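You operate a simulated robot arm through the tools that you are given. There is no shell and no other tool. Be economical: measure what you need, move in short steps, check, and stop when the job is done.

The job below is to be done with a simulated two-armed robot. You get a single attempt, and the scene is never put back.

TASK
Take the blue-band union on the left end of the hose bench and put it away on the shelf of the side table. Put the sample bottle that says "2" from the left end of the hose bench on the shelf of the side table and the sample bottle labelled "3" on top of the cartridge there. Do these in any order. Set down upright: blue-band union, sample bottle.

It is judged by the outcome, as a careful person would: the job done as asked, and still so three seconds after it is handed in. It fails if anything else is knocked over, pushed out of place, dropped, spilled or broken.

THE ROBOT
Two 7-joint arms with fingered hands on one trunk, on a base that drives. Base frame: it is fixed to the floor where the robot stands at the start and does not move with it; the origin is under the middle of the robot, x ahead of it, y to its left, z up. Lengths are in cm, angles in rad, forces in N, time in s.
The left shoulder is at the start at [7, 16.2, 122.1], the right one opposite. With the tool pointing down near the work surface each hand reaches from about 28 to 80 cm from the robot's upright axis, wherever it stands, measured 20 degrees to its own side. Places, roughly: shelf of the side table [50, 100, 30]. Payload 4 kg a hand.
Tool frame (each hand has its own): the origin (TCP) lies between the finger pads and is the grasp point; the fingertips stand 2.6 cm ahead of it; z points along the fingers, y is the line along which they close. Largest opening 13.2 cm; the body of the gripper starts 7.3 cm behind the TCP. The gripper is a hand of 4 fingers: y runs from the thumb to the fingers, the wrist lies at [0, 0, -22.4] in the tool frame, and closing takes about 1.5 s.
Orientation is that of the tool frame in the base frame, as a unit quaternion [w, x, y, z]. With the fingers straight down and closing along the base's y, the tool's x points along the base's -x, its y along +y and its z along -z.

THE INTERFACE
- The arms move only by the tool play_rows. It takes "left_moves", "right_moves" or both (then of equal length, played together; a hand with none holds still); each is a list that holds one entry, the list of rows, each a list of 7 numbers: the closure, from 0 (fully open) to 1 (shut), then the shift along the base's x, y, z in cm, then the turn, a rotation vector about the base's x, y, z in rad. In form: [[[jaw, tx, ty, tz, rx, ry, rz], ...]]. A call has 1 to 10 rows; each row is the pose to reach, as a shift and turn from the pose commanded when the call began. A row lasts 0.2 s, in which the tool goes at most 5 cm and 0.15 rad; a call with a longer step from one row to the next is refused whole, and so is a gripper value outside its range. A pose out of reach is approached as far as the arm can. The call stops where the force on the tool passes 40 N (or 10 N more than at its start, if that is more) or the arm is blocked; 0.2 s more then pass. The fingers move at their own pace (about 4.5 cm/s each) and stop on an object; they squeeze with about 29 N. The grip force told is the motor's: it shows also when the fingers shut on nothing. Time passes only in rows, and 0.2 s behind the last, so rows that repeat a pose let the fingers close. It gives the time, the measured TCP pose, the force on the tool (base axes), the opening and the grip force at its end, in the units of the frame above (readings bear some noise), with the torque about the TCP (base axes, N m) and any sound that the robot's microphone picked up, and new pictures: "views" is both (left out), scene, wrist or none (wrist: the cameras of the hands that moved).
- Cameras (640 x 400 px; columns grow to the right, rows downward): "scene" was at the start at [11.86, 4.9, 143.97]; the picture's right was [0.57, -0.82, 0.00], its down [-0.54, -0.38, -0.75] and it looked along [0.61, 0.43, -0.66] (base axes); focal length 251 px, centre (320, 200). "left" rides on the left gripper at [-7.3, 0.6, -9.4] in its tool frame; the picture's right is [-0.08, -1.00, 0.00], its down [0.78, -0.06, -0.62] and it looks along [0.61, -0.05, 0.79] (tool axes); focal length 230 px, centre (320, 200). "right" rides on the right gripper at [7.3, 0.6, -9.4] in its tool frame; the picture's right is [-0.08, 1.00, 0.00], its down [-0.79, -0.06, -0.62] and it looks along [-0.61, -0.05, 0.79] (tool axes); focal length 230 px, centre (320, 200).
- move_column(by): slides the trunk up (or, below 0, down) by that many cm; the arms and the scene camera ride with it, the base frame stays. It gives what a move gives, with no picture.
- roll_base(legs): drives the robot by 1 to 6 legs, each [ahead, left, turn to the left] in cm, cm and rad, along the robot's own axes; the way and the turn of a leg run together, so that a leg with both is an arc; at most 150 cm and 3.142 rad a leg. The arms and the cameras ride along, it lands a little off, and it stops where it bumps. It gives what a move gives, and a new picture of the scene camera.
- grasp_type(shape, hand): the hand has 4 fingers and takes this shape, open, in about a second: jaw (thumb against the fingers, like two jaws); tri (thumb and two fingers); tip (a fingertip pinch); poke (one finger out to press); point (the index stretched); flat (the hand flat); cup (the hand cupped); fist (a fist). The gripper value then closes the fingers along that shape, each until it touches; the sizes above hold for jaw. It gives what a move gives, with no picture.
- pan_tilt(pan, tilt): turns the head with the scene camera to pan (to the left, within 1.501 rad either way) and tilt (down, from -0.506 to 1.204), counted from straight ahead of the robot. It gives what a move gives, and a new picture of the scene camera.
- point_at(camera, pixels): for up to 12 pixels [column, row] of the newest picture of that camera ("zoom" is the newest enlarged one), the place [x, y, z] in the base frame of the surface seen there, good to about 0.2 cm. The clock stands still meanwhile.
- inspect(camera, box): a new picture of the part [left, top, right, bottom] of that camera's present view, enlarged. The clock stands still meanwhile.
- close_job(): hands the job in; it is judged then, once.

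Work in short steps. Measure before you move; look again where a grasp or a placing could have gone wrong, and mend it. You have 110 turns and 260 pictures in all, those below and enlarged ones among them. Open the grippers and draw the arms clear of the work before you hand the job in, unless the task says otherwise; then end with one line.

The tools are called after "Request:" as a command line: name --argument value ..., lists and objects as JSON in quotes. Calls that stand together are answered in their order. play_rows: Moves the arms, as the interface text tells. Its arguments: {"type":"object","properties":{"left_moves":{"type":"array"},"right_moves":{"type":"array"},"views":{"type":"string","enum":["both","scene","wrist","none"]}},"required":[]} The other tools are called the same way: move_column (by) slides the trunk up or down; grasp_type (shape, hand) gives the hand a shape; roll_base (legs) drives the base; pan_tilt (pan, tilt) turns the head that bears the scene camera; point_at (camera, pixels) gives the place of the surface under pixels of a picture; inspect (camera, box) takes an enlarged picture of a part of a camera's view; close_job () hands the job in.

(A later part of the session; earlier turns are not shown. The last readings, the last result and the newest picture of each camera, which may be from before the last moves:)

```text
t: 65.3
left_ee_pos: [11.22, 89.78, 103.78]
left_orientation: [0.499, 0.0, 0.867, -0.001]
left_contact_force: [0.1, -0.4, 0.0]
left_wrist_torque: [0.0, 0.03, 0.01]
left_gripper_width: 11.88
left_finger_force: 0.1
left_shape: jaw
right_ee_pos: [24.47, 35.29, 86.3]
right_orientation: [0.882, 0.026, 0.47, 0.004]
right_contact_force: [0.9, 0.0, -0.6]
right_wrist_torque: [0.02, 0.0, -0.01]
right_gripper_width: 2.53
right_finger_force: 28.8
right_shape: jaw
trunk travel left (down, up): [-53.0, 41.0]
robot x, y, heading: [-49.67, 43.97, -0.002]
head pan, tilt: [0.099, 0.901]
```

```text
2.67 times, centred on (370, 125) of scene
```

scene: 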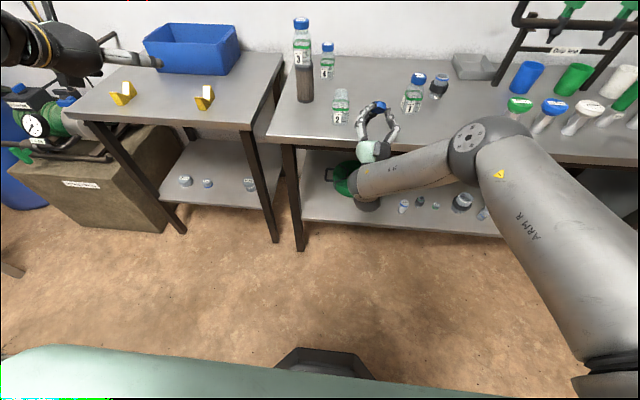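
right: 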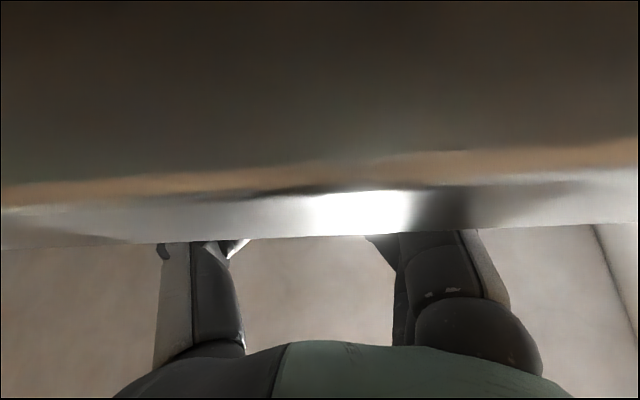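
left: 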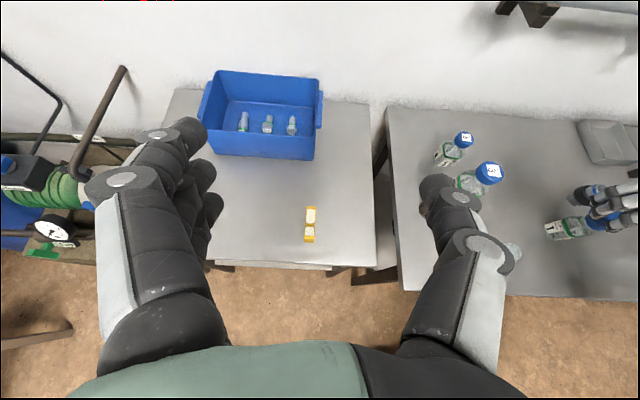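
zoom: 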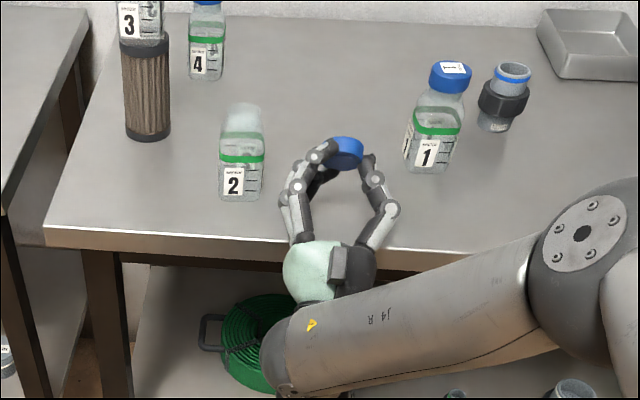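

The cap is held just above the bench with its label side forward and up. I lower in small steps till contact.

Request:
play_rows --right_moves '[[[0.8, 0, 0, -0.4, 0, 0, 0], [0.8, 0, 0, -0.8, 0, 0, 0], [0.8, 0, 0, -1.2, 0, 0, 0], [0.8, 0, 0, -1.2, 0, 0, 0]]]'

Request:
inspect --camera "scene" --box '[340, 80, 420, 170]'

Request:
point_at --camera "scene" --pixels '[[379, 106], [373, 107], [385, 105], [379, 110]]'

```text
t: 66.3
left_ee_pos: [10.97, 89.73, 103.91]
left_orientation: [0.499, 0.0, 0.866, -0.001]
left_contact_force: [0.1, 0.1, 0.0]
left_wrist_torque: [0.0, 0.0, -0.01]
left_gripper_width: 11.84
left_finger_force: 0.0
left_shape: jaw
right_ee_pos: [24.37, 35.3, 85.37]
right_orientation: [0.884, 0.027, 0.466, 0.005]
right_contact_force: [0.1, 0.1, 15.1]
right_wrist_torque: [0.58, 0.4, -0.05]
right_gripper_width: 2.54
right_finger_force: 29.1
right_shape: jaw
trunk travel left (down, up): [-53.0, 41.0]
robot x, y, heading: [-49.36, 44.02, 0.003]
head pan, tilt: [0.099, 0.901]
```

scene: 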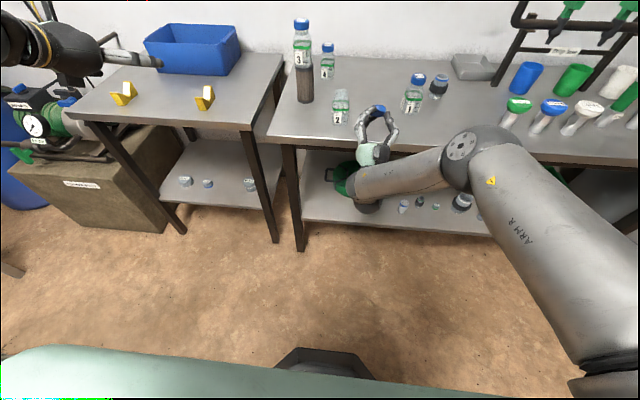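
right: 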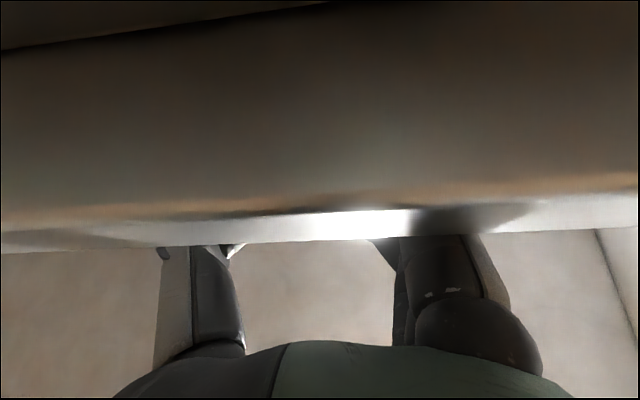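

```text
4.44 times, centred on (380, 125) of scene
```

zoom: 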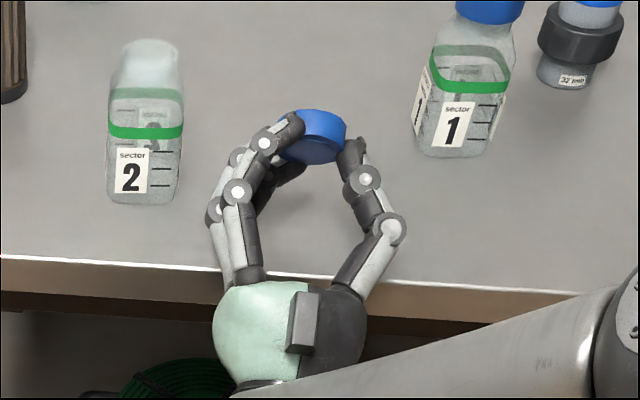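

```text
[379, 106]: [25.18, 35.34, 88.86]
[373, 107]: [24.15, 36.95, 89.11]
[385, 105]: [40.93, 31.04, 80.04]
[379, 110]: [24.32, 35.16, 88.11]
```

The lower finger touches the bench (15 N) with the cap tilted label-up. I relieve the contact and release the cap.

Request:
play_rows --right_moves '[[[0.8, 0, 0, 0.5, 0, 0, 0], [0.7, 0, 0, 0.5, 0, 0, 0], [0.6, 0, 0, 0.5, 0, 0, 0], [0.4, 0, 0, 0.5, 0, 0, 0], [0.4, 0, 0, 0.5, 0, 0, 0], [0.4, 0, 0, 0.5, 0, 0, 0]]]' --views "scene"

Request:
inspect --camera "scene" --box '[320, 70, 440, 190]'

```text
t: 67.7
left_ee_pos: [11.18, 89.58, 103.86]
left_orientation: [0.499, 0.0, 0.867, -0.001]
left_contact_force: [0.2, 1.0, 0.7]
left_wrist_torque: [0.03, 0.03, -0.01]
left_gripper_width: 11.87
left_finger_force: 0.0
left_shape: jaw
right_ee_pos: [24.44, 35.4, 85.57]
right_orientation: [0.883, 0.026, 0.469, 0.004]
right_contact_force: [0.3, -0.4, 0.5]
right_wrist_torque: [-0.01, 0.05, 0.02]
right_gripper_width: 7.85
right_finger_force: 0.1
right_shape: jaw
trunk travel left (down, up): [-53.0, 41.0]
robot x, y, heading: [-49.48, 43.78, 0.003]
head pan, tilt: [0.099, 0.901]
```

scene: 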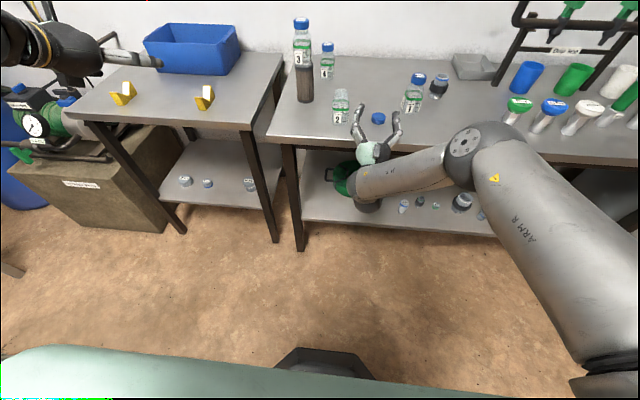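

```text
3.33 times, centred on (380, 130) of scene
```

zoom: 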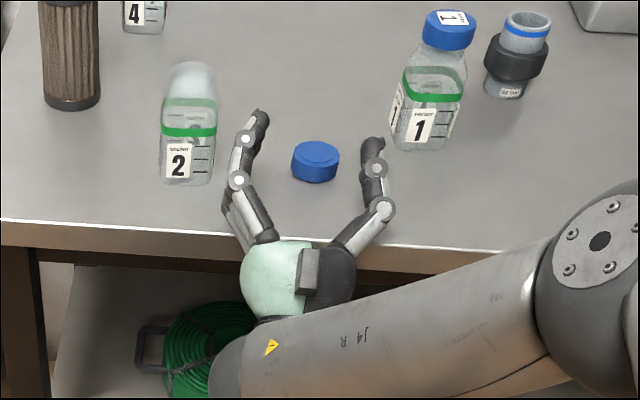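

The cap landed flat but still underside-up. I make one more try, this time gripping with the hand leaned past vertical so the later pitch turns the cap well over. First I raise the hand and pitch it back down.

Request:
play_rows --right_moves '[[[0.4, -1, 0, 3, 0, 0.148, 0], [0.4, -1, 0, 7, 0, 0.296, 0], [0.4, 0, 0, 11, 0, 0.444, 0], [0.4, 1, 0, 14, 0, 0.592, 0], [0.4, 2, 0, 15, 0, 0.74, 0], [0.4, 3, 0, 15, 0, 0.888, 0], [0.4, 4, 0, 15, 0, 1.036, 0], [0.4, 5, 0, 15, 0, 1.184, 0], [0.4, 6, 0, 15, 0, 1.332, 0], [0.4, 7, 0, 15, 0, 1.48, 0]]]' --views "scene"

Request:
inspect --camera "scene" --box '[330, 80, 430, 160]'

Request:
point_at --camera "scene" --pixels '[[378, 117], [372, 117], [385, 117], [378, 114], [378, 120]]'

```text
t: 69.9
left_ee_pos: [11.07, 89.94, 103.72]
left_orientation: [0.499, -0.001, 0.867, -0.001]
left_contact_force: [0.2, -0.3, -0.2]
left_wrist_torque: [0.01, -0.03, -0.03]
left_gripper_width: 11.85
left_finger_force: 0.0
left_shape: jaw
right_ee_pos: [31.48, 35.44, 100.76]
right_orientation: [0.333, 0.02, 0.943, -0.016]
right_contact_force: [1.0, 0.9, 0.3]
right_wrist_torque: [-0.01, 0.01, 0.0]
right_gripper_width: 7.88
right_finger_force: 0.1
right_shape: jaw
trunk travel left (down, up): [-53.0, 41.0]
robot x, y, heading: [-49.78, 44.14, -0.001]
head pan, tilt: [0.099, 0.901]
```

scene: 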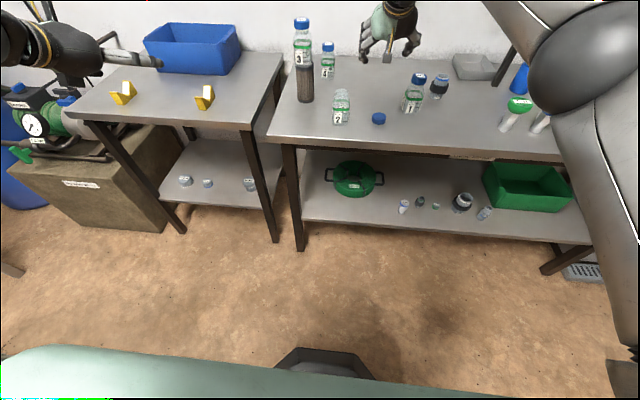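

```text
5.00 times, centred on (380, 120) of scene
```

zoom: 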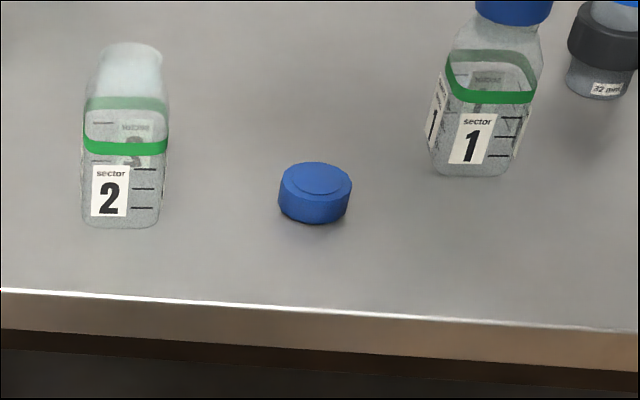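

```text
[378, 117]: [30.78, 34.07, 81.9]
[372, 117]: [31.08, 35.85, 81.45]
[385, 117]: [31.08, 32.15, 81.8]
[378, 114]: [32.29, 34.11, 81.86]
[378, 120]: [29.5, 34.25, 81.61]
```

The visible face again shows the same stepped disc, so both faces may be alike (the label likely stayed off); I stop flipping and simply put the cap on the neck. I straighten the hand over the cap at (31.0,34.1).

Request:
play_rows --right_moves '[[[0.5, 0, -0.4, 0, 0.007, 0.14, 0.008], [0.5, -0.2, -0.8, -1, 0.014, 0.28, 0.016], [0.5, -0.3, -1.1, -2, 0.02, 0.42, 0.025], [0.5, -0.4, -1.2, -3, 0.027, 0.56, 0.034], [0.5, -0.4, -1.3, -4, 0.033, 0.678, 0.041], [0.5, -0.4, -1.3, -6, 0.033, 0.678, 0.041]]]' --views "wrist"

Request:
inspect --camera "right" --box '[260, 0, 500, 150]'

```text
t: 71.3
left_ee_pos: [11.21, 89.53, 103.76]
left_orientation: [0.499, 0.001, 0.867, 0.0]
left_contact_force: [-0.1, -0.7, 0.9]
left_wrist_torque: [0.02, 0.02, 0.03]
left_gripper_width: 11.86
left_finger_force: 0.0
left_shape: jaw
right_ee_pos: [26.29, 31.81, 93.96]
right_orientation: [0.006, 0.002, 1.0, 0.0]
right_contact_force: [0.4, -0.2, 0.0]
right_wrist_torque: [0.03, 0.0, 0.01]
right_gripper_width: 6.64
right_finger_force: 0.1
right_shape: jaw
right hand out of reach, approached as far as the arm can: row 1, 4, 5, 6
trunk travel left (down, up): [-53.0, 41.0]
robot x, y, heading: [-49.48, 43.95, 0.003]
head pan, tilt: [0.099, 0.901]
```

right: 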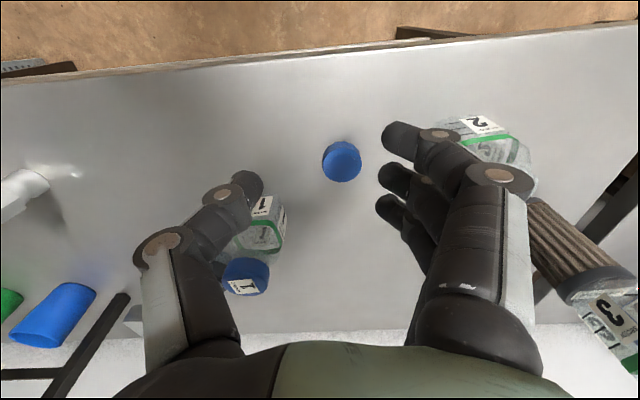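

```text
2.67 times, centred on (380, 75) of right
```

zoom: 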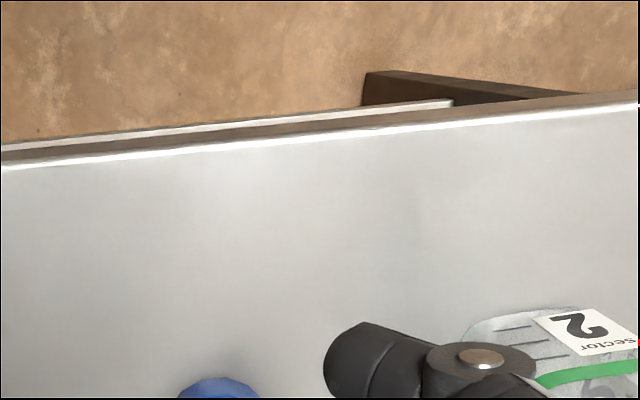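

The arm is at full stretch; I drive 8 cm forward.

Request:
roll_base --legs '[[8, 0, 0]]'

Request:
play_rows --right_moves '[[[0.5, 0, 0, 0, 0, 0, 0]]]' --views "wrist"

```text
t: 72.3
left_ee_pos: [19.25, 89.81, 103.82]
left_orientation: [0.5, -0.001, 0.866, 0.0]
left_contact_force: [0.4, 0.2, 0.3]
left_wrist_torque: [-0.01, -0.01, -0.02]
left_gripper_width: 11.87
left_finger_force: 0.1
left_shape: jaw
right_ee_pos: [34.28, 31.99, 93.91]
right_orientation: [0.007, 0.003, 1.0, -0.001]
right_contact_force: [-0.4, 0.3, -0.2]
right_wrist_torque: [-0.01, 0.06, 0.01]
right_gripper_width: 6.6
right_finger_force: 0.1
right_shape: jaw
trunk travel left (down, up): [-53.0, 41.0]
robot x, y, heading: [-41.41, 44.4, 0.002]
head pan, tilt: [0.099, 0.901]
```

scene: 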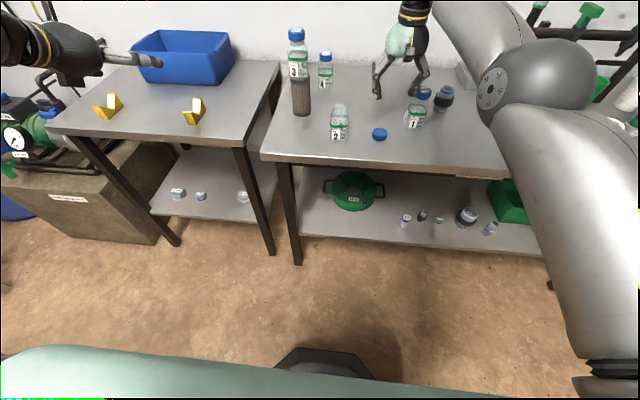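

```text
t: 72.7
left_ee_pos: [18.96, 89.81, 103.92]
left_orientation: [0.5, -0.001, 0.866, 0.0]
left_contact_force: [-0.2, 0.0, 0.4]
left_wrist_torque: [-0.01, -0.01, 0.03]
left_gripper_width: 11.86
left_finger_force: 0.1
left_shape: jaw
right_ee_pos: [34.16, 32.01, 94.08]
right_orientation: [0.008, 0.002, 1.0, -0.001]
right_contact_force: [0.2, 0.0, 1.2]
right_wrist_torque: [-0.05, -0.01, 0.01]
right_gripper_width: 6.65
right_finger_force: 0.0
right_shape: jaw
trunk travel left (down, up): [-53.0, 41.0]
robot x, y, heading: [-41.62, 44.21, 0.001]
head pan, tilt: [0.099, 0.901]
```

right: 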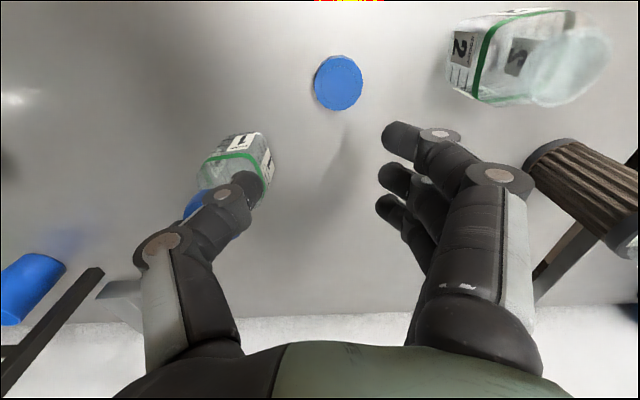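

TCP is (34.2,32.0,94). I shift over the cap centre and check before descending.

Request:
play_rows --right_moves '[[[0.5, -1.6, 1, 0, 0, 0, 0], [0.5, -3.2, 2.1, 0, 0, 0, 0], [0.5, -3.2, 2.1, -2, 0, 0, 0], [0.5, -3.2, 2.1, -2, 0, 0, 0]]]' --views "wrist"

Request:
point_at --camera "right" --pixels '[[320, 80], [320, 100], [320, 60], [300, 75], [345, 75]]'

```text
t: 73.7
left_ee_pos: [19.04, 89.76, 103.87]
left_orientation: [0.501, 0.001, 0.866, -0.002]
left_contact_force: [0.4, 0.1, -0.2]
left_wrist_torque: [0.03, 0.0, -0.02]
left_gripper_width: 11.87
left_finger_force: 0.0
left_shape: jaw
right_ee_pos: [31.03, 34.12, 92.08]
right_orientation: [0.008, 0.003, 1.0, -0.001]
right_contact_force: [-0.3, 0.6, 0.1]
right_wrist_torque: [-0.02, -0.01, 0.02]
right_gripper_width: 6.61
right_finger_force: 0.1
right_shape: jaw
trunk travel left (down, up): [-53.0, 41.0]
robot x, y, heading: [-41.67, 43.92, -0.001]
head pan, tilt: [0.099, 0.901]
```

right: 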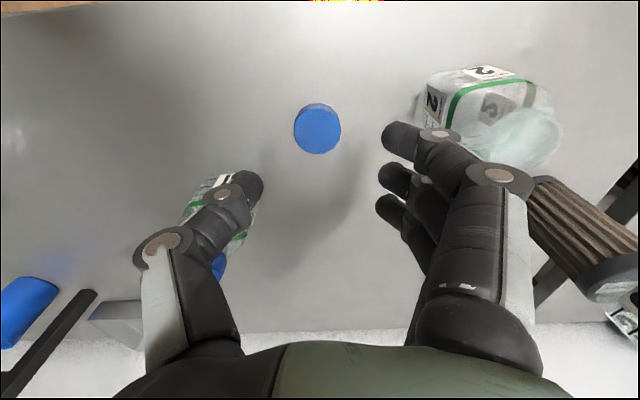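

```text
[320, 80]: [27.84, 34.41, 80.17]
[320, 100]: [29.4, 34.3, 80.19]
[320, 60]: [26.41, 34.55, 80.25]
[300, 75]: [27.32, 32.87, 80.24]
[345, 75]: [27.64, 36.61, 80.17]
```

Aligned (cap at (317,130)). I descend to z≈83.2 and pinch.

Request:
play_rows --right_moves '[[[0.5, 0, 0, -3, 0, 0, 0], [0.5, 0, 0, -6, 0, 0, 0], [0.5, 0, 0, -8.2, 0, 0, 0], [0.5, 0, 0, -8.9, 0, 0, 0], [0.75, 0, 0, -8.9, 0, 0, 0], [0.75, 0, 0, -8.9, 0, 0, 0], [0.75, 0, 0, -8.9, 0, 0, 0], [0.75, 0, 0, -8.9, 0, 0, 0]]]' --views "wrist"

```text
t: 75.5
left_ee_pos: [19.2, 89.64, 103.84]
left_orientation: [0.5, 0.0, 0.866, 0.0]
left_contact_force: [0.1, 1.6, 0.3]
left_wrist_torque: [-0.01, 0.01, -0.01]
left_gripper_width: 11.86
left_finger_force: 0.0
left_shape: jaw
right_ee_pos: [31.13, 34.22, 83.08]
right_orientation: [0.007, 0.003, 1.0, -0.001]
right_contact_force: [0.0, 0.1, -0.5]
right_wrist_torque: [-0.03, 0.0, 0.02]
right_gripper_width: 2.72
right_finger_force: 5.2
right_shape: jaw
trunk travel left (down, up): [-53.0, 41.0]
robot x, y, heading: [-41.22, 44.0, 0.007]
head pan, tilt: [0.099, 0.901]
```

right: 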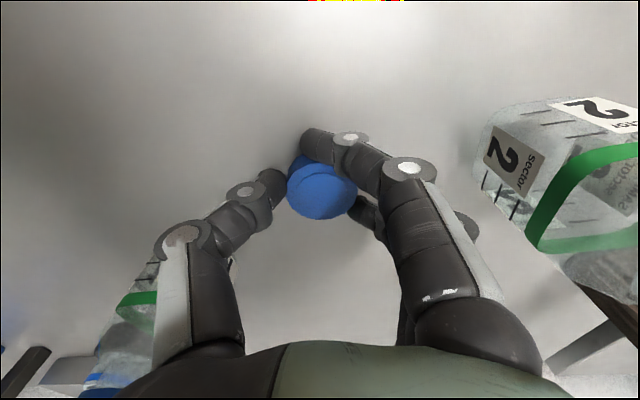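

I firm the grip and lift the cap, then measure the open neck of bottle 2.

Request:
play_rows --right_moves '[[[0.85, 0, 0, 0, 0, 0, 0], [0.85, 0, 0, 2, 0, 0, 0], [0.85, 0, 0, 6, 0, 0, 0], [0.85, 0, 0, 10, 0, 0, 0], [0.85, 0, 0, 13, 0, 0, 0]]]'

Request:
inspect --camera "scene" --box '[300, 70, 420, 160]'

```text
t: 76.7
left_ee_pos: [19.07, 89.8, 103.81]
left_orientation: [0.499, 0.0, 0.866, -0.001]
left_contact_force: [0.6, 0.6, 0.5]
left_wrist_torque: [0.01, 0.0, 0.01]
left_gripper_width: 11.87
left_finger_force: 0.0
left_shape: jaw
right_ee_pos: [31.07, 34.1, 96.43]
right_orientation: [0.008, 0.004, 1.0, -0.002]
right_contact_force: [-0.3, 0.6, 0.1]
right_wrist_torque: [0.01, 0.0, -0.03]
right_gripper_width: 2.4
right_finger_force: 28.8
right_shape: jaw
trunk travel left (down, up): [-53.0, 41.0]
robot x, y, heading: [-41.44, 43.97, 0.004]
head pan, tilt: [0.099, 0.901]
```

scene: 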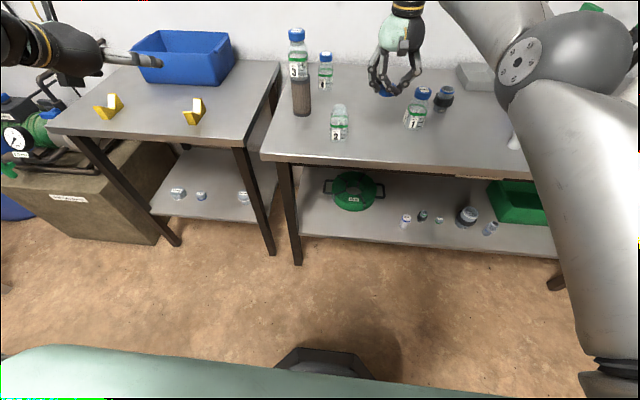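
right: 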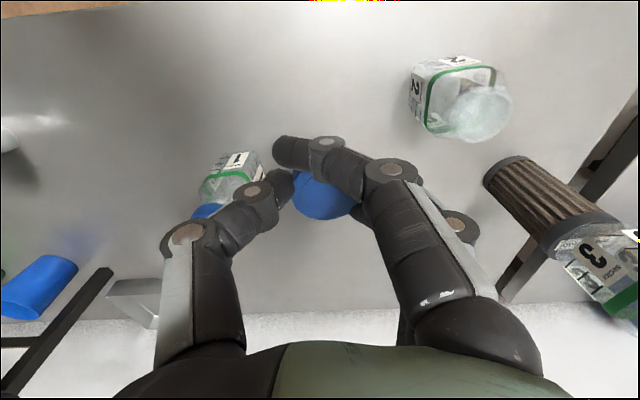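

```text
4.44 times, centred on (360, 115) of scene
```

zoom: 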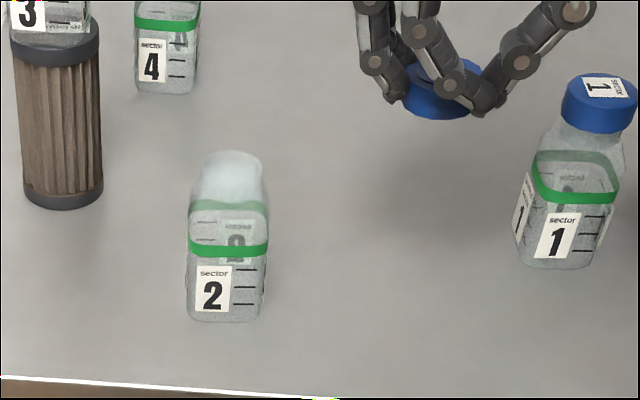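

I measure the neck rim in the right view and the held cap.

Request:
point_at --camera "right" --pixels '[[478, 112], [452, 112], [505, 112], [478, 90], [478, 135], [322, 200], [305, 200], [345, 200], [325, 180], [325, 215]]'

Request:
point_at --camera "zoom" --pixels '[[232, 156], [212, 162], [255, 162], [232, 170], [430, 100], [450, 115]]'

```text
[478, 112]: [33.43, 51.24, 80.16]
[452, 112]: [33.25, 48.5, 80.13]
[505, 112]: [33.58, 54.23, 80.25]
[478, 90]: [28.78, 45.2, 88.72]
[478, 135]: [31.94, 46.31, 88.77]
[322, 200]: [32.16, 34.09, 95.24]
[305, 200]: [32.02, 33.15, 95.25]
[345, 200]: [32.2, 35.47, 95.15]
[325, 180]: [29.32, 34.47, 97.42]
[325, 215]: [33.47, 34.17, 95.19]
```

```text
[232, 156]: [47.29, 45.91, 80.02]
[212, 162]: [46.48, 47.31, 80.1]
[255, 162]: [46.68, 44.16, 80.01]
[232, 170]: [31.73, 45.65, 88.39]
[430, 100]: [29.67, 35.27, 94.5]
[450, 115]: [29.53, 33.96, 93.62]
```

Neck centre ≈ (30.3,45.6), rim z 88.7; cap centre ≈ TCP+(0.3,0.1) and its bottom about 3.1 below TCP. I carry the cap over the neck and lower to just above.

Request:
play_rows --right_moves '[[[0.85, -0.3, 3.8, 1, 0, 0, 0], [0.85, -0.7, 7.6, 1, 0, 0, 0], [0.85, -1.07, 11.4, 1, 0, 0, 0], [0.85, -1.07, 11.4, -1.5, 0, 0, 0], [0.85, -1.07, 11.4, -3.5, 0, 0, 0], [0.85, -1.07, 11.4, -3.5, 0, 0, 0]]]'

Request:
inspect --camera "scene" --box '[300, 60, 400, 150]'

Request:
inspect --camera "right" --box '[220, 80, 440, 260]'

```text
t: 78.1
left_ee_pos: [19.09, 89.84, 103.82]
left_orientation: [0.5, -0.001, 0.866, 0.0]
left_contact_force: [0.0, 0.1, -0.1]
left_wrist_torque: [0.0, -0.01, 0.01]
left_gripper_width: 11.87
left_finger_force: 0.1
left_shape: jaw
right_ee_pos: [29.75, 45.47, 92.68]
right_orientation: [0.009, 0.003, 1.0, -0.001]
right_contact_force: [-0.5, -1.5, 6.5]
right_wrist_torque: [0.13, -0.1, -0.02]
right_gripper_width: 2.41
right_finger_force: 29.0
right_shape: jaw
trunk travel left (down, up): [-53.0, 41.0]
robot x, y, heading: [-41.65, 43.91, 0.003]
head pan, tilt: [0.099, 0.901]
```

scene: 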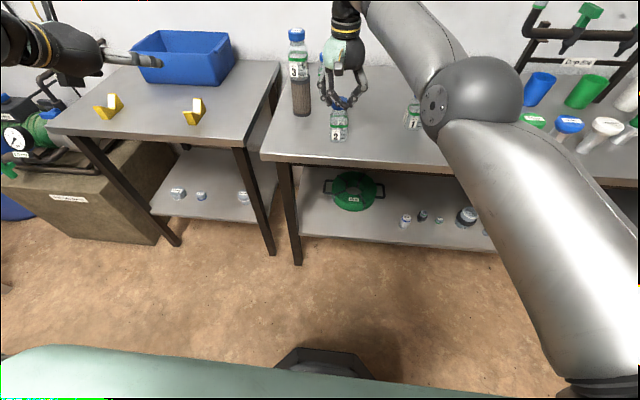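
right: 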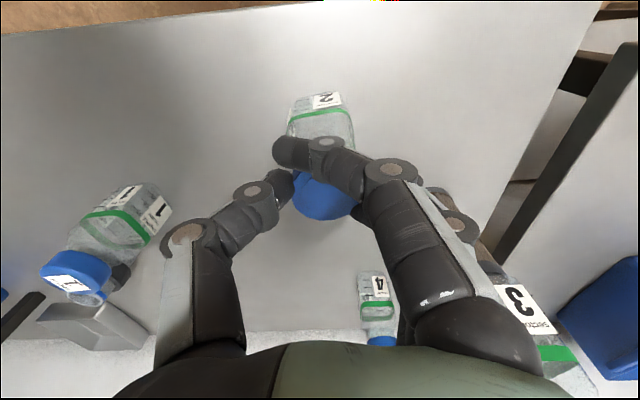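

```text
4.44 times, centred on (350, 105) of scene
```

zoom: 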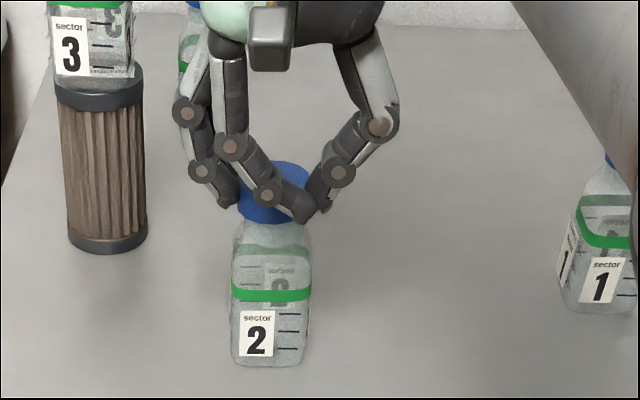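

```text
2.22 times, centred on (330, 170) of right
```

zoom: 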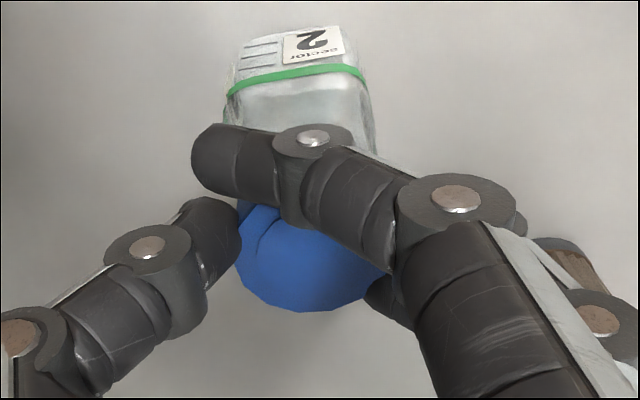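

The cap touches the neck (6.5 N) and looks centred. I press down gently by 0.6 cm to seat it.

Request:
play_rows --right_moves '[[[0.85, 0.2, 0, -0.2, 0, 0, 0], [0.85, 0.2, 0, -0.4, 0, 0, 0], [0.85, 0.2, 0, -0.6, 0, 0, 0], [0.85, 0.2, 0, -0.6, 0, 0, 0]]]' --views "wrist"

Request:
inspect --camera "scene" --box '[300, 60, 400, 150]'

```text
t: 79.1
left_ee_pos: [18.75, 89.59, 104.03]
left_orientation: [0.502, -0.001, 0.865, 0.0]
left_contact_force: [-0.3, 0.0, -0.2]
left_wrist_torque: [0.01, 0.0, -0.02]
left_gripper_width: 11.86
left_finger_force: 0.0
left_shape: jaw
right_ee_pos: [29.94, 45.51, 92.42]
right_orientation: [0.011, 0.003, 1.0, -0.001]
right_contact_force: [0.2, -0.9, 26.6]
right_wrist_torque: [0.28, -0.25, -0.02]
right_gripper_width: 2.54
right_finger_force: 29.4
right_shape: jaw
trunk travel left (down, up): [-53.0, 41.0]
robot x, y, heading: [-41.25, 44.05, 0.003]
head pan, tilt: [0.099, 0.901]
```

right: 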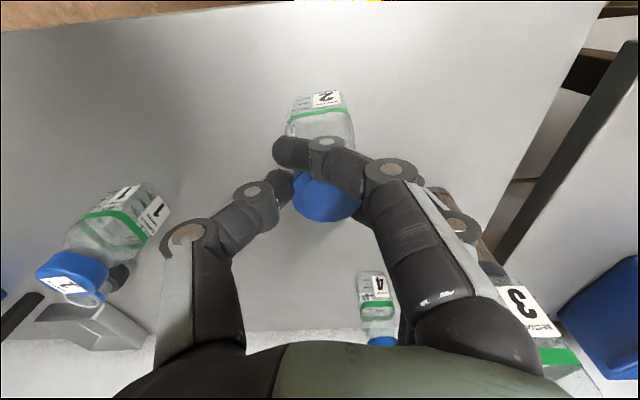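

```text
4.44 times, centred on (350, 105) of scene
```

zoom: 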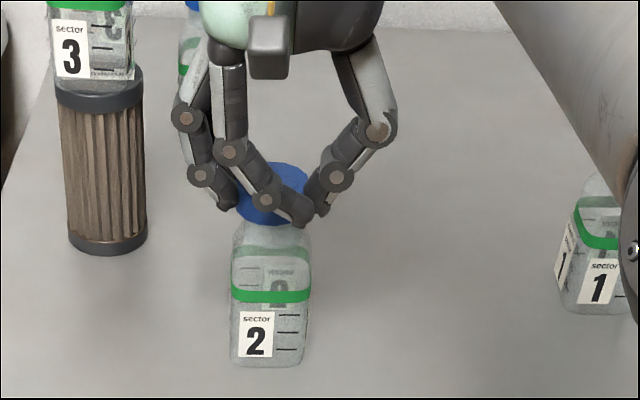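

It sits firmly on the rim (26.6 N). I ease off, open gently and lift straight up.

Request:
play_rows --right_moves '[[[0.85, 0, 0, 0.4, 0, 0, 0], [0.7, 0, 0, 0.4, 0, 0, 0], [0.6, 0, 0, 0.4, 0, 0, 0], [0.5, 0, 0, 0.4, 0, 0, 0], [0.5, 0, 0, 0.4, 0, 0, 0], [0.5, 0, 0, 3, 0, 0, 0], [0.5, 0, 0, 7, 0, 0, 0], [0.5, 0, -3, 11, 0, 0, 0]]]'

Request:
inspect --camera "scene" --box '[300, 60, 400, 150]'

```text
t: 80.9
left_ee_pos: [19.01, 89.52, 103.93]
left_orientation: [0.5, 0.0, 0.866, 0.001]
left_contact_force: [-0.7, -0.8, -0.2]
left_wrist_torque: [0.03, 0.02, 0.03]
left_gripper_width: 11.84
left_finger_force: 0.0
left_shape: jaw
right_ee_pos: [29.85, 42.0, 102.98]
right_orientation: [0.008, 0.004, 1.0, -0.002]
right_contact_force: [-0.2, 0.5, 0.2]
right_wrist_torque: [0.03, -0.02, -0.04]
right_gripper_width: 6.54
right_finger_force: 0.1
right_shape: jaw
right hand out of reach, approached as far as the arm can: row 8
trunk travel left (down, up): [-53.0, 41.0]
robot x, y, heading: [-41.65, 44.07, 0.002]
head pan, tilt: [0.099, 0.901]
```

scene: 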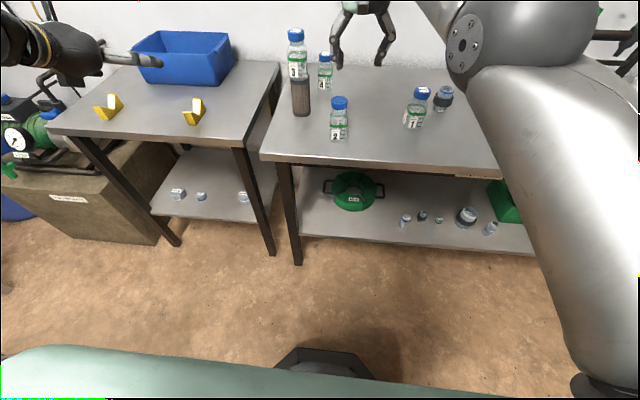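
right: 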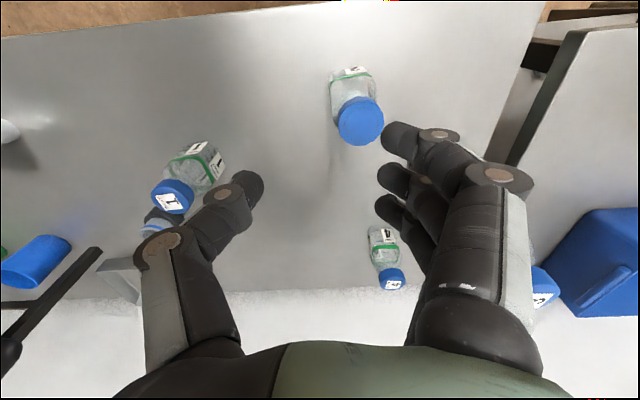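

```text
4.44 times, centred on (350, 105) of scene
```

zoom: 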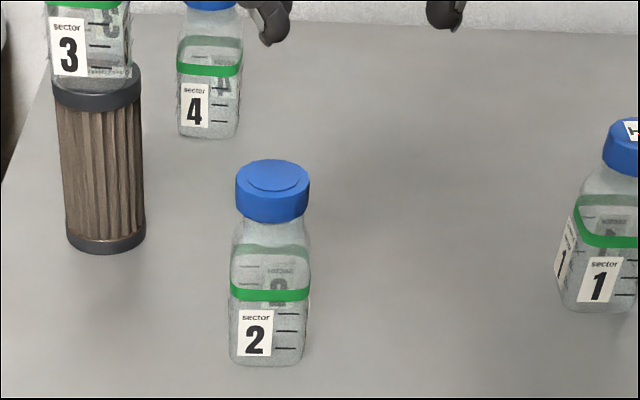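

The cap is back on squarely. Now for the second load: I reposition so that the left hand can take bottle 2 low on its body and the right hand the union.

Request:
roll_base --legs '[[-8, 0, 0], [0, -29, 0]]'

Request:
inspect --camera "scene" --box '[260, 50, 420, 170]'

```text
t: 83.6
left_ee_pos: [11.16, 60.65, 103.79]
left_orientation: [0.499, 0.0, 0.867, -0.001]
left_contact_force: [-0.3, 0.1, 0.1]
left_wrist_torque: [0.04, 0.0, 0.04]
left_gripper_width: 11.85
left_finger_force: 0.0
left_shape: jaw
right_ee_pos: [21.84, 13.12, 102.82]
right_orientation: [0.009, 0.005, 1.0, -0.001]
right_contact_force: [-0.1, -0.9, -0.1]
right_wrist_torque: [-0.01, 0.02, 0.0]
right_gripper_width: 6.52
right_finger_force: 0.0
right_shape: jaw
trunk travel left (down, up): [-53.0, 41.0]
robot x, y, heading: [-49.43, 15.14, 0.002]
head pan, tilt: [0.099, 0.901]
```

scene: 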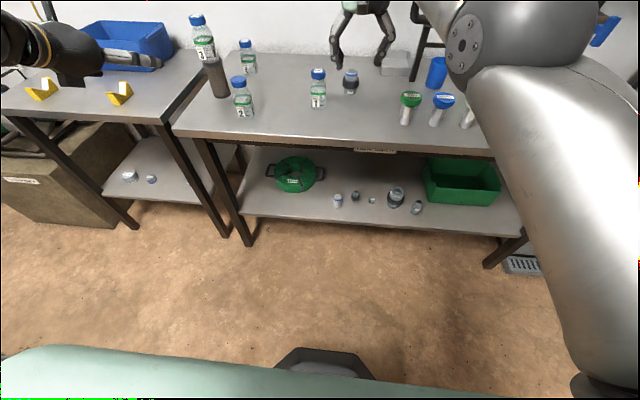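

```text
3.33 times, centred on (340, 110) of scene
```

zoom: 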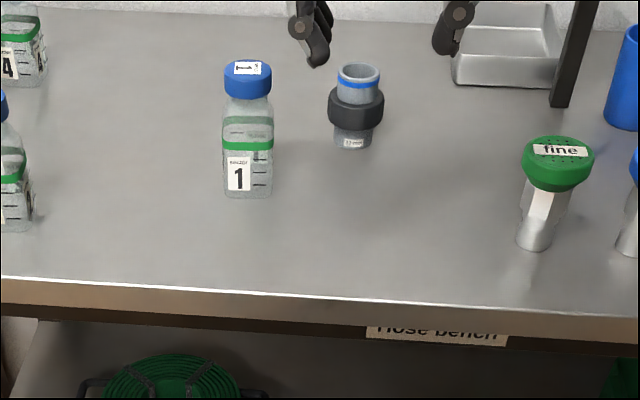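

I measure the union in this zoom, and stage the left hand in front of bottle 2.

Request:
point_at --camera "zoom" --pixels '[[357, 72], [338, 80], [379, 80], [357, 84], [356, 115], [331, 108], [381, 108], [356, 143], [357, 65], [248, 68]]'

Request:
play_rows --left_moves '[[[0.1, 0, -4, -1, 0, 0, 0], [0.1, 0, -8, -3, 0, 0, 0], [0.1, 1, -12, -6, 0, 0, 0], [0.1, 2, -15, -9, 0, 0, 0], [0.1, 5, -15, -10.4, 0, 0, 0]]]' --views "wrist"

```text
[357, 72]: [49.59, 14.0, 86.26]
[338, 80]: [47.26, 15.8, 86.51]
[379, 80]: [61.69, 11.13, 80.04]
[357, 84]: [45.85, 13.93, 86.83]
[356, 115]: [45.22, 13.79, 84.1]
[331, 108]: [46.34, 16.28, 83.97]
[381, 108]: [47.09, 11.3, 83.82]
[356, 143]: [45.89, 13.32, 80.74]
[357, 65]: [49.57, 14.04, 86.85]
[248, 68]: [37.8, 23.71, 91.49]
```

```text
refused: row 3 steps farther than a row can; nothing moved
```

Union: centre ≈ (47.8,13.9), ring radius ≈2.7 at z≈84, top ≈87.5. I resend the left move with smaller steps.

Request:
play_rows --left_moves '[[[0.1, 0, -4, -1, 0, 0, 0], [0.1, 0, -8, -3, 0, 0, 0], [0.1, 0.5, -11.5, -5, 0, 0, 0], [0.1, 1.5, -14, -8, 0, 0, 0], [0.1, 3.5, -15, -10, 0, 0, 0], [0.1, 5, -15, -10.4, 0, 0, 0]]]' --views "wrist"

```text
t: 85.0
left_ee_pos: [15.94, 45.64, 93.23]
left_orientation: [0.5, 0.0, 0.866, -0.001]
left_contact_force: [0.4, 0.0, 0.0]
left_wrist_torque: [0.01, 0.02, 0.0]
left_gripper_width: 11.85
left_finger_force: 0.1
left_shape: jaw
right_ee_pos: [21.91, 12.98, 102.78]
right_orientation: [0.008, 0.005, 1.0, -0.001]
right_contact_force: [-0.5, 0.1, -0.6]
right_wrist_torque: [0.0, 0.0, -0.03]
right_gripper_width: 6.52
right_finger_force: 0.1
right_shape: jaw
trunk travel left (down, up): [-53.0, 41.0]
robot x, y, heading: [-49.53, 15.2, 0.003]
head pan, tilt: [0.099, 0.901]
```

left: 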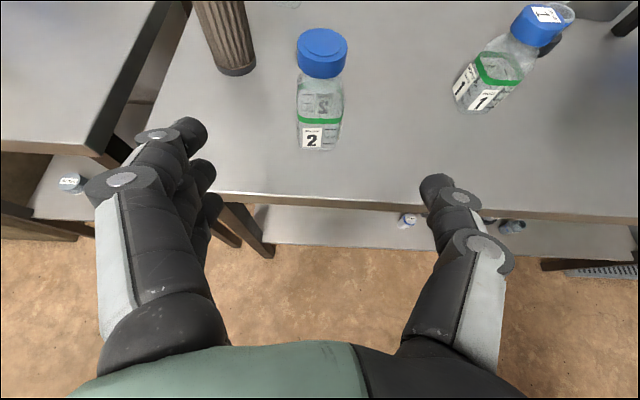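

Bottle 2 is centred (320,90). I advance along the tool axis to z≈85 without closing, to verify the reach this time.

Request:
play_rows --left_moves '[[[0.1, 3.5, 0, -2, 0, 0, 0], [0.1, 7, 0, -4, 0, 0, 0], [0.1, 10.5, 0, -6.2, 0, 0, 0], [0.1, 14, 0, -8.2, 0, 0, 0], [0.1, 14, 0, -8.2, 0, 0, 0]]]'

```text
t: 86.2
left_ee_pos: [30.1, 45.66, 85.25]
left_orientation: [0.5, 0.0, 0.866, -0.001]
left_contact_force: [-1.5, -0.2, 0.4]
left_wrist_torque: [0.01, -0.02, -0.01]
left_gripper_width: 11.85
left_finger_force: 0.0
left_shape: jaw
right_ee_pos: [21.82, 13.1, 102.85]
right_orientation: [0.008, 0.004, 1.0, 0.0]
right_contact_force: [-0.6, -0.2, 0.1]
right_wrist_torque: [-0.01, -0.05, 0.0]
right_gripper_width: 6.51
right_finger_force: 0.0
right_shape: jaw
trunk travel left (down, up): [-53.0, 41.0]
robot x, y, heading: [-49.37, 14.96, -0.002]
head pan, tilt: [0.099, 0.901]
```

scene: 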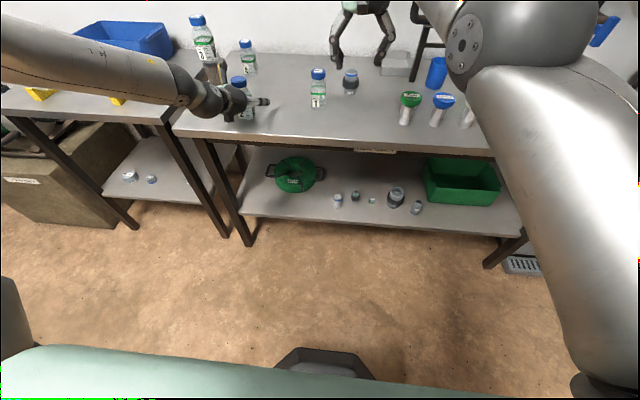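
left: 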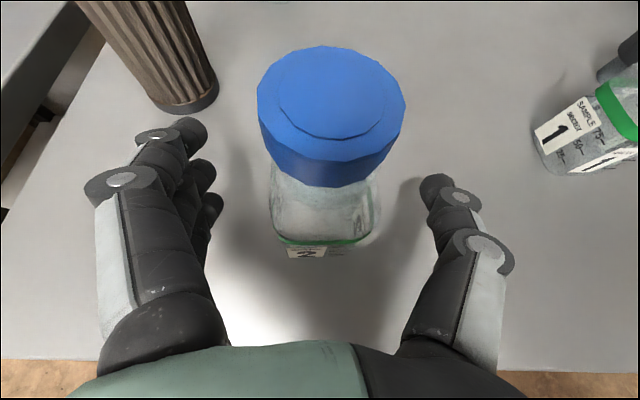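

In position around the body, well below the cap. I close.

Request:
play_rows --left_moves '[[[0.8, 0, 0, 0, 0, 0, 0], [0.8, 0, 0, 0, 0, 0, 0], [0.8, 0, 0, 0, 0, 0, 0], [0.8, 0, 0, 0, 0, 0, 0], [0.8, 0, 0, 0, 0, 0, 0], [0.8, 0, 0, 0, 0, 0, 0], [0.8, 0, 0, 0, 0, 0, 0]]]' --views "wrist"

```text
t: 87.8
left_ee_pos: [30.05, 45.69, 85.19]
left_orientation: [0.5, 0.001, 0.866, -0.002]
left_contact_force: [0.2, -0.3, 0.6]
left_wrist_torque: [0.01, 0.01, -0.02]
left_gripper_width: 3.96
left_finger_force: 28.6
left_shape: jaw
right_ee_pos: [21.94, 13.07, 102.83]
right_orientation: [0.008, 0.004, 1.0, 0.0]
right_contact_force: [-0.1, 0.4, 0.6]
right_wrist_torque: [0.01, -0.02, 0.02]
right_gripper_width: 6.55
right_finger_force: 0.1
right_shape: jaw
trunk travel left (down, up): [-53.0, 41.0]
robot x, y, heading: [-49.89, 15.02, -0.002]
head pan, tilt: [0.099, 0.901]
```

left: 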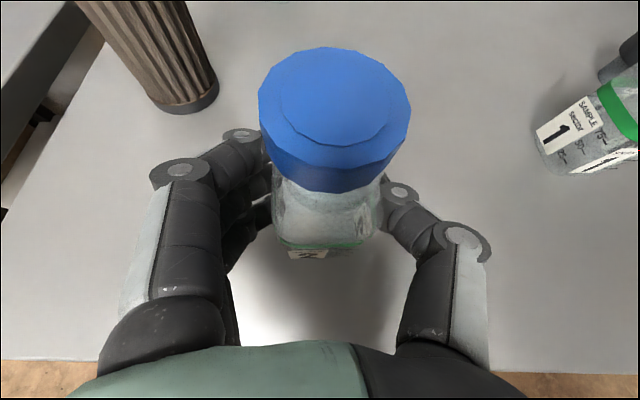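

Bottle 2 is held low on the body (28.6 N, 3.96 cm). I lift it smoothly and pull it back, while the right hand pitches to 45° for the union.

Request:
play_rows --left_moves '[[[0.8, 0, 0, 1, 0, 0, 0], [0.8, 0, 0, 2.5, 0, 0, 0], [0.8, 0, 0, 4.5, 0, 0, 0], [0.8, -1, 0, 6.5, 0, 0, 0], [0.8, -2.5, 0, 8.5, 0, 0, 0], [0.8, -4.5, 0, 10.5, 0, 0, 0], [0.8, -6.5, 0, 12, 0, 0, 0], [0.8, -8, 0, 13, 0, 0, 0]]]' --right_moves '[[[0.5, 0, 0, 0, 0, 0, 0], [0.5, 0, 0, 0, 0.01, -0.13, 0.024], [0.4, 0, 0, 0, 0.02, -0.26, 0.048], [0.35, 0, 0, 0, 0.03, -0.39, 0.071], [0.35, 0, -0.5, -0.5, 0.04, -0.52, 0.095], [0.35, 0, -1, -1, 0.05, -0.65, 0.118], [0.35, 0, -1, -1, 0.059, -0.783, 0.142], [0.35, 0, -1, -1, 0.059, -0.783, 0.142]]]'

```text
t: 89.6
left_ee_pos: [22.21, 45.65, 98.05]
left_orientation: [0.498, 0.0, 0.867, 0.0]
left_contact_force: [-0.3, -0.5, -0.3]
left_wrist_torque: [-0.01, 0.02, 0.0]
left_gripper_width: 3.9
left_finger_force: 29.2
left_shape: jaw
right_ee_pos: [22.05, 11.9, 101.66]
right_orientation: [0.388, -0.064, 0.919, 0.029]
right_contact_force: [0.2, -0.3, -0.6]
right_wrist_torque: [0.01, 0.02, 0.02]
right_gripper_width: 8.56
right_finger_force: 0.0
right_shape: jaw
right hand out of reach, approached as far as the arm can: row 2, 3, 4, 5
trunk travel left (down, up): [-53.0, 41.0]
robot x, y, heading: [-49.71, 14.53, 0.001]
head pan, tilt: [0.099, 0.901]
```

scene: 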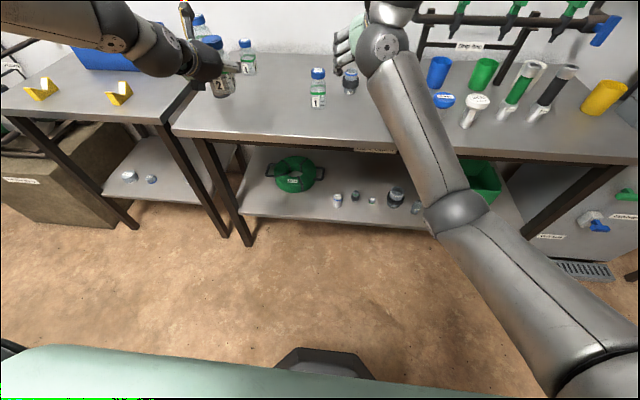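
right: 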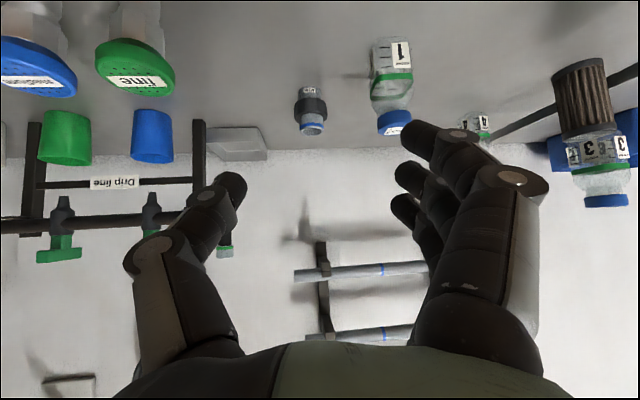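
left: 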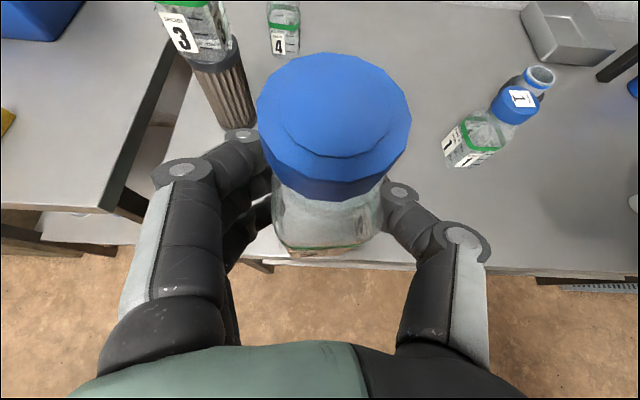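

Both are fine; bottle 2's cap stays put. I tuck the left hand back, then drive forward 15 cm toward the union.

Request:
play_rows --left_moves '[[[0.8, -3, 0, 1, 0, 0, 0], [0.8, -6, 0, 2, 0, 0, 0], [0.8, -9, 0, 3, 0, 0, 0], [0.8, -11, 0, 4, 0, 0, 0]]]' --views "none"

Request:
roll_base --legs '[[15, 0, 0]]'

Request:
play_rows --right_moves '[[[0.35, 0, 0.3, -2, 0, 0, 0], [0.35, 0, 0.3, -4, 0, 0, 0], [0.35, 0, 0.3, -6, 0, 0, 0]]]'

```text
t: 90.6
left_ee_pos: [11.1, 45.67, 101.99]
left_orientation: [0.5, 0.001, 0.866, -0.002]
left_contact_force: [0.3, -0.4, -1.3]
left_wrist_torque: [-0.03, 0.02, -0.02]
left_gripper_width: 3.91
left_finger_force: 28.9
left_shape: jaw
right_ee_pos: [21.95, 12.11, 101.86]
right_orientation: [0.388, -0.065, 0.919, 0.03]
right_contact_force: [0.1, 0.1, 0.0]
right_wrist_torque: [0.01, 0.03, 0.0]
right_gripper_width: 8.53
right_finger_force: 0.1
right_shape: jaw
trunk travel left (down, up): [-53.0, 41.0]
robot x, y, heading: [-49.59, 14.76, -0.002]
head pan, tilt: [0.099, 0.901]
```

```text
t: 92.0
left_ee_pos: [26.22, 45.64, 102.06]
left_orientation: [0.5, 0.0, 0.866, -0.001]
left_contact_force: [0.6, -0.1, -0.3]
left_wrist_torque: [-0.01, 0.0, -0.01]
left_gripper_width: 3.93
left_finger_force: 29.2
left_shape: jaw
right_ee_pos: [37.06, 12.18, 101.82]
right_orientation: [0.388, -0.065, 0.919, 0.03]
right_contact_force: [1.2, 0.1, 0.5]
right_wrist_torque: [-0.02, -0.03, 0.02]
right_gripper_width: 8.54
right_finger_force: 0.0
right_shape: jaw
trunk travel left (down, up): [-53.0, 41.0]
robot x, y, heading: [-34.46, 14.96, -0.0]
head pan, tilt: [0.099, 0.901]
```

scene: 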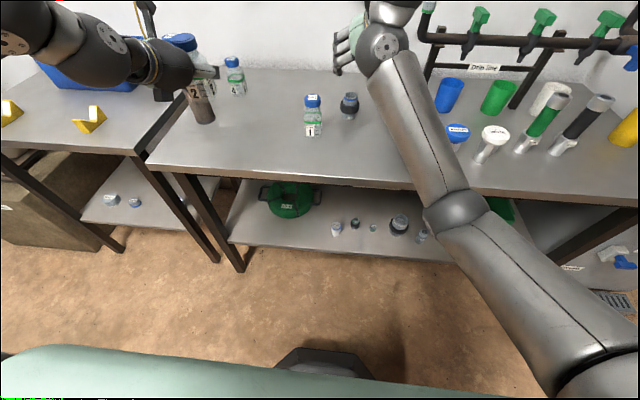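

```text
t: 92.8
left_ee_pos: [26.14, 45.7, 101.95]
left_orientation: [0.499, 0.001, 0.867, -0.001]
left_contact_force: [0.3, -0.1, -1.4]
left_wrist_torque: [0.01, 0.01, 0.0]
left_gripper_width: 3.91
left_finger_force: 28.4
left_shape: jaw
right_ee_pos: [36.94, 12.54, 95.9]
right_orientation: [0.388, -0.065, 0.919, 0.03]
right_contact_force: [-0.4, 0.1, 0.1]
right_wrist_torque: [0.02, -0.04, 0.03]
right_gripper_width: 8.54
right_finger_force: 0.1
right_shape: jaw
trunk travel left (down, up): [-53.0, 41.0]
robot x, y, heading: [-34.9, 14.63, 0.003]
head pan, tilt: [0.099, 0.901]
```

scene: 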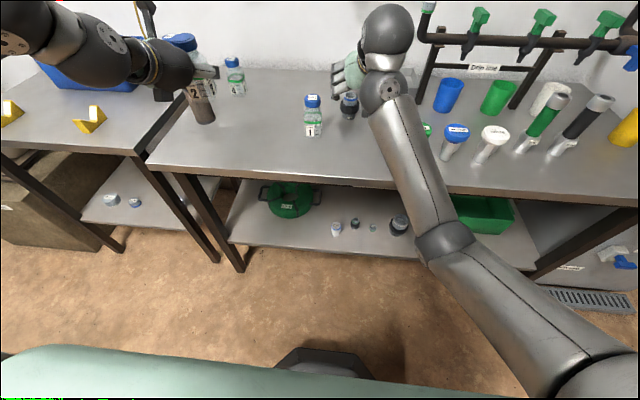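
right: 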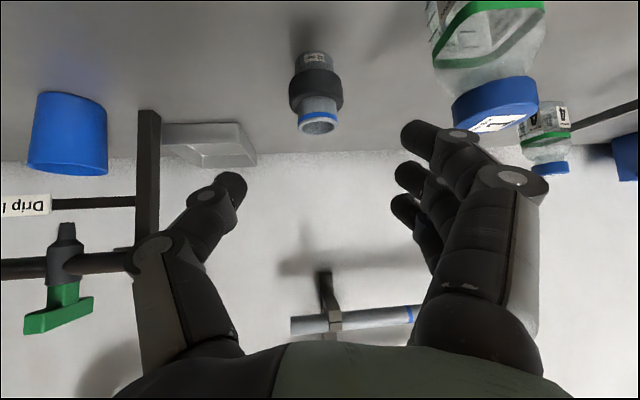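

Union at (316,90) lies between thumb and fingers; bottle 1 is close to the finger side. I measure both to verify the clearance.

Request:
point_at --camera "right" --pixels '[[316, 88], [290, 90], [342, 90], [317, 120], [465, 60], [440, 70], [460, 100], [310, 62]]'

```text
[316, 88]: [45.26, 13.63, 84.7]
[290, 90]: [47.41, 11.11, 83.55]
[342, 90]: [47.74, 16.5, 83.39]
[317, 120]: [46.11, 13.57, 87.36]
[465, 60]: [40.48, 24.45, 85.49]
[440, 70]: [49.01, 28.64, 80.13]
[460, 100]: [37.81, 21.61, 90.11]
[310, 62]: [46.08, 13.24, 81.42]
```

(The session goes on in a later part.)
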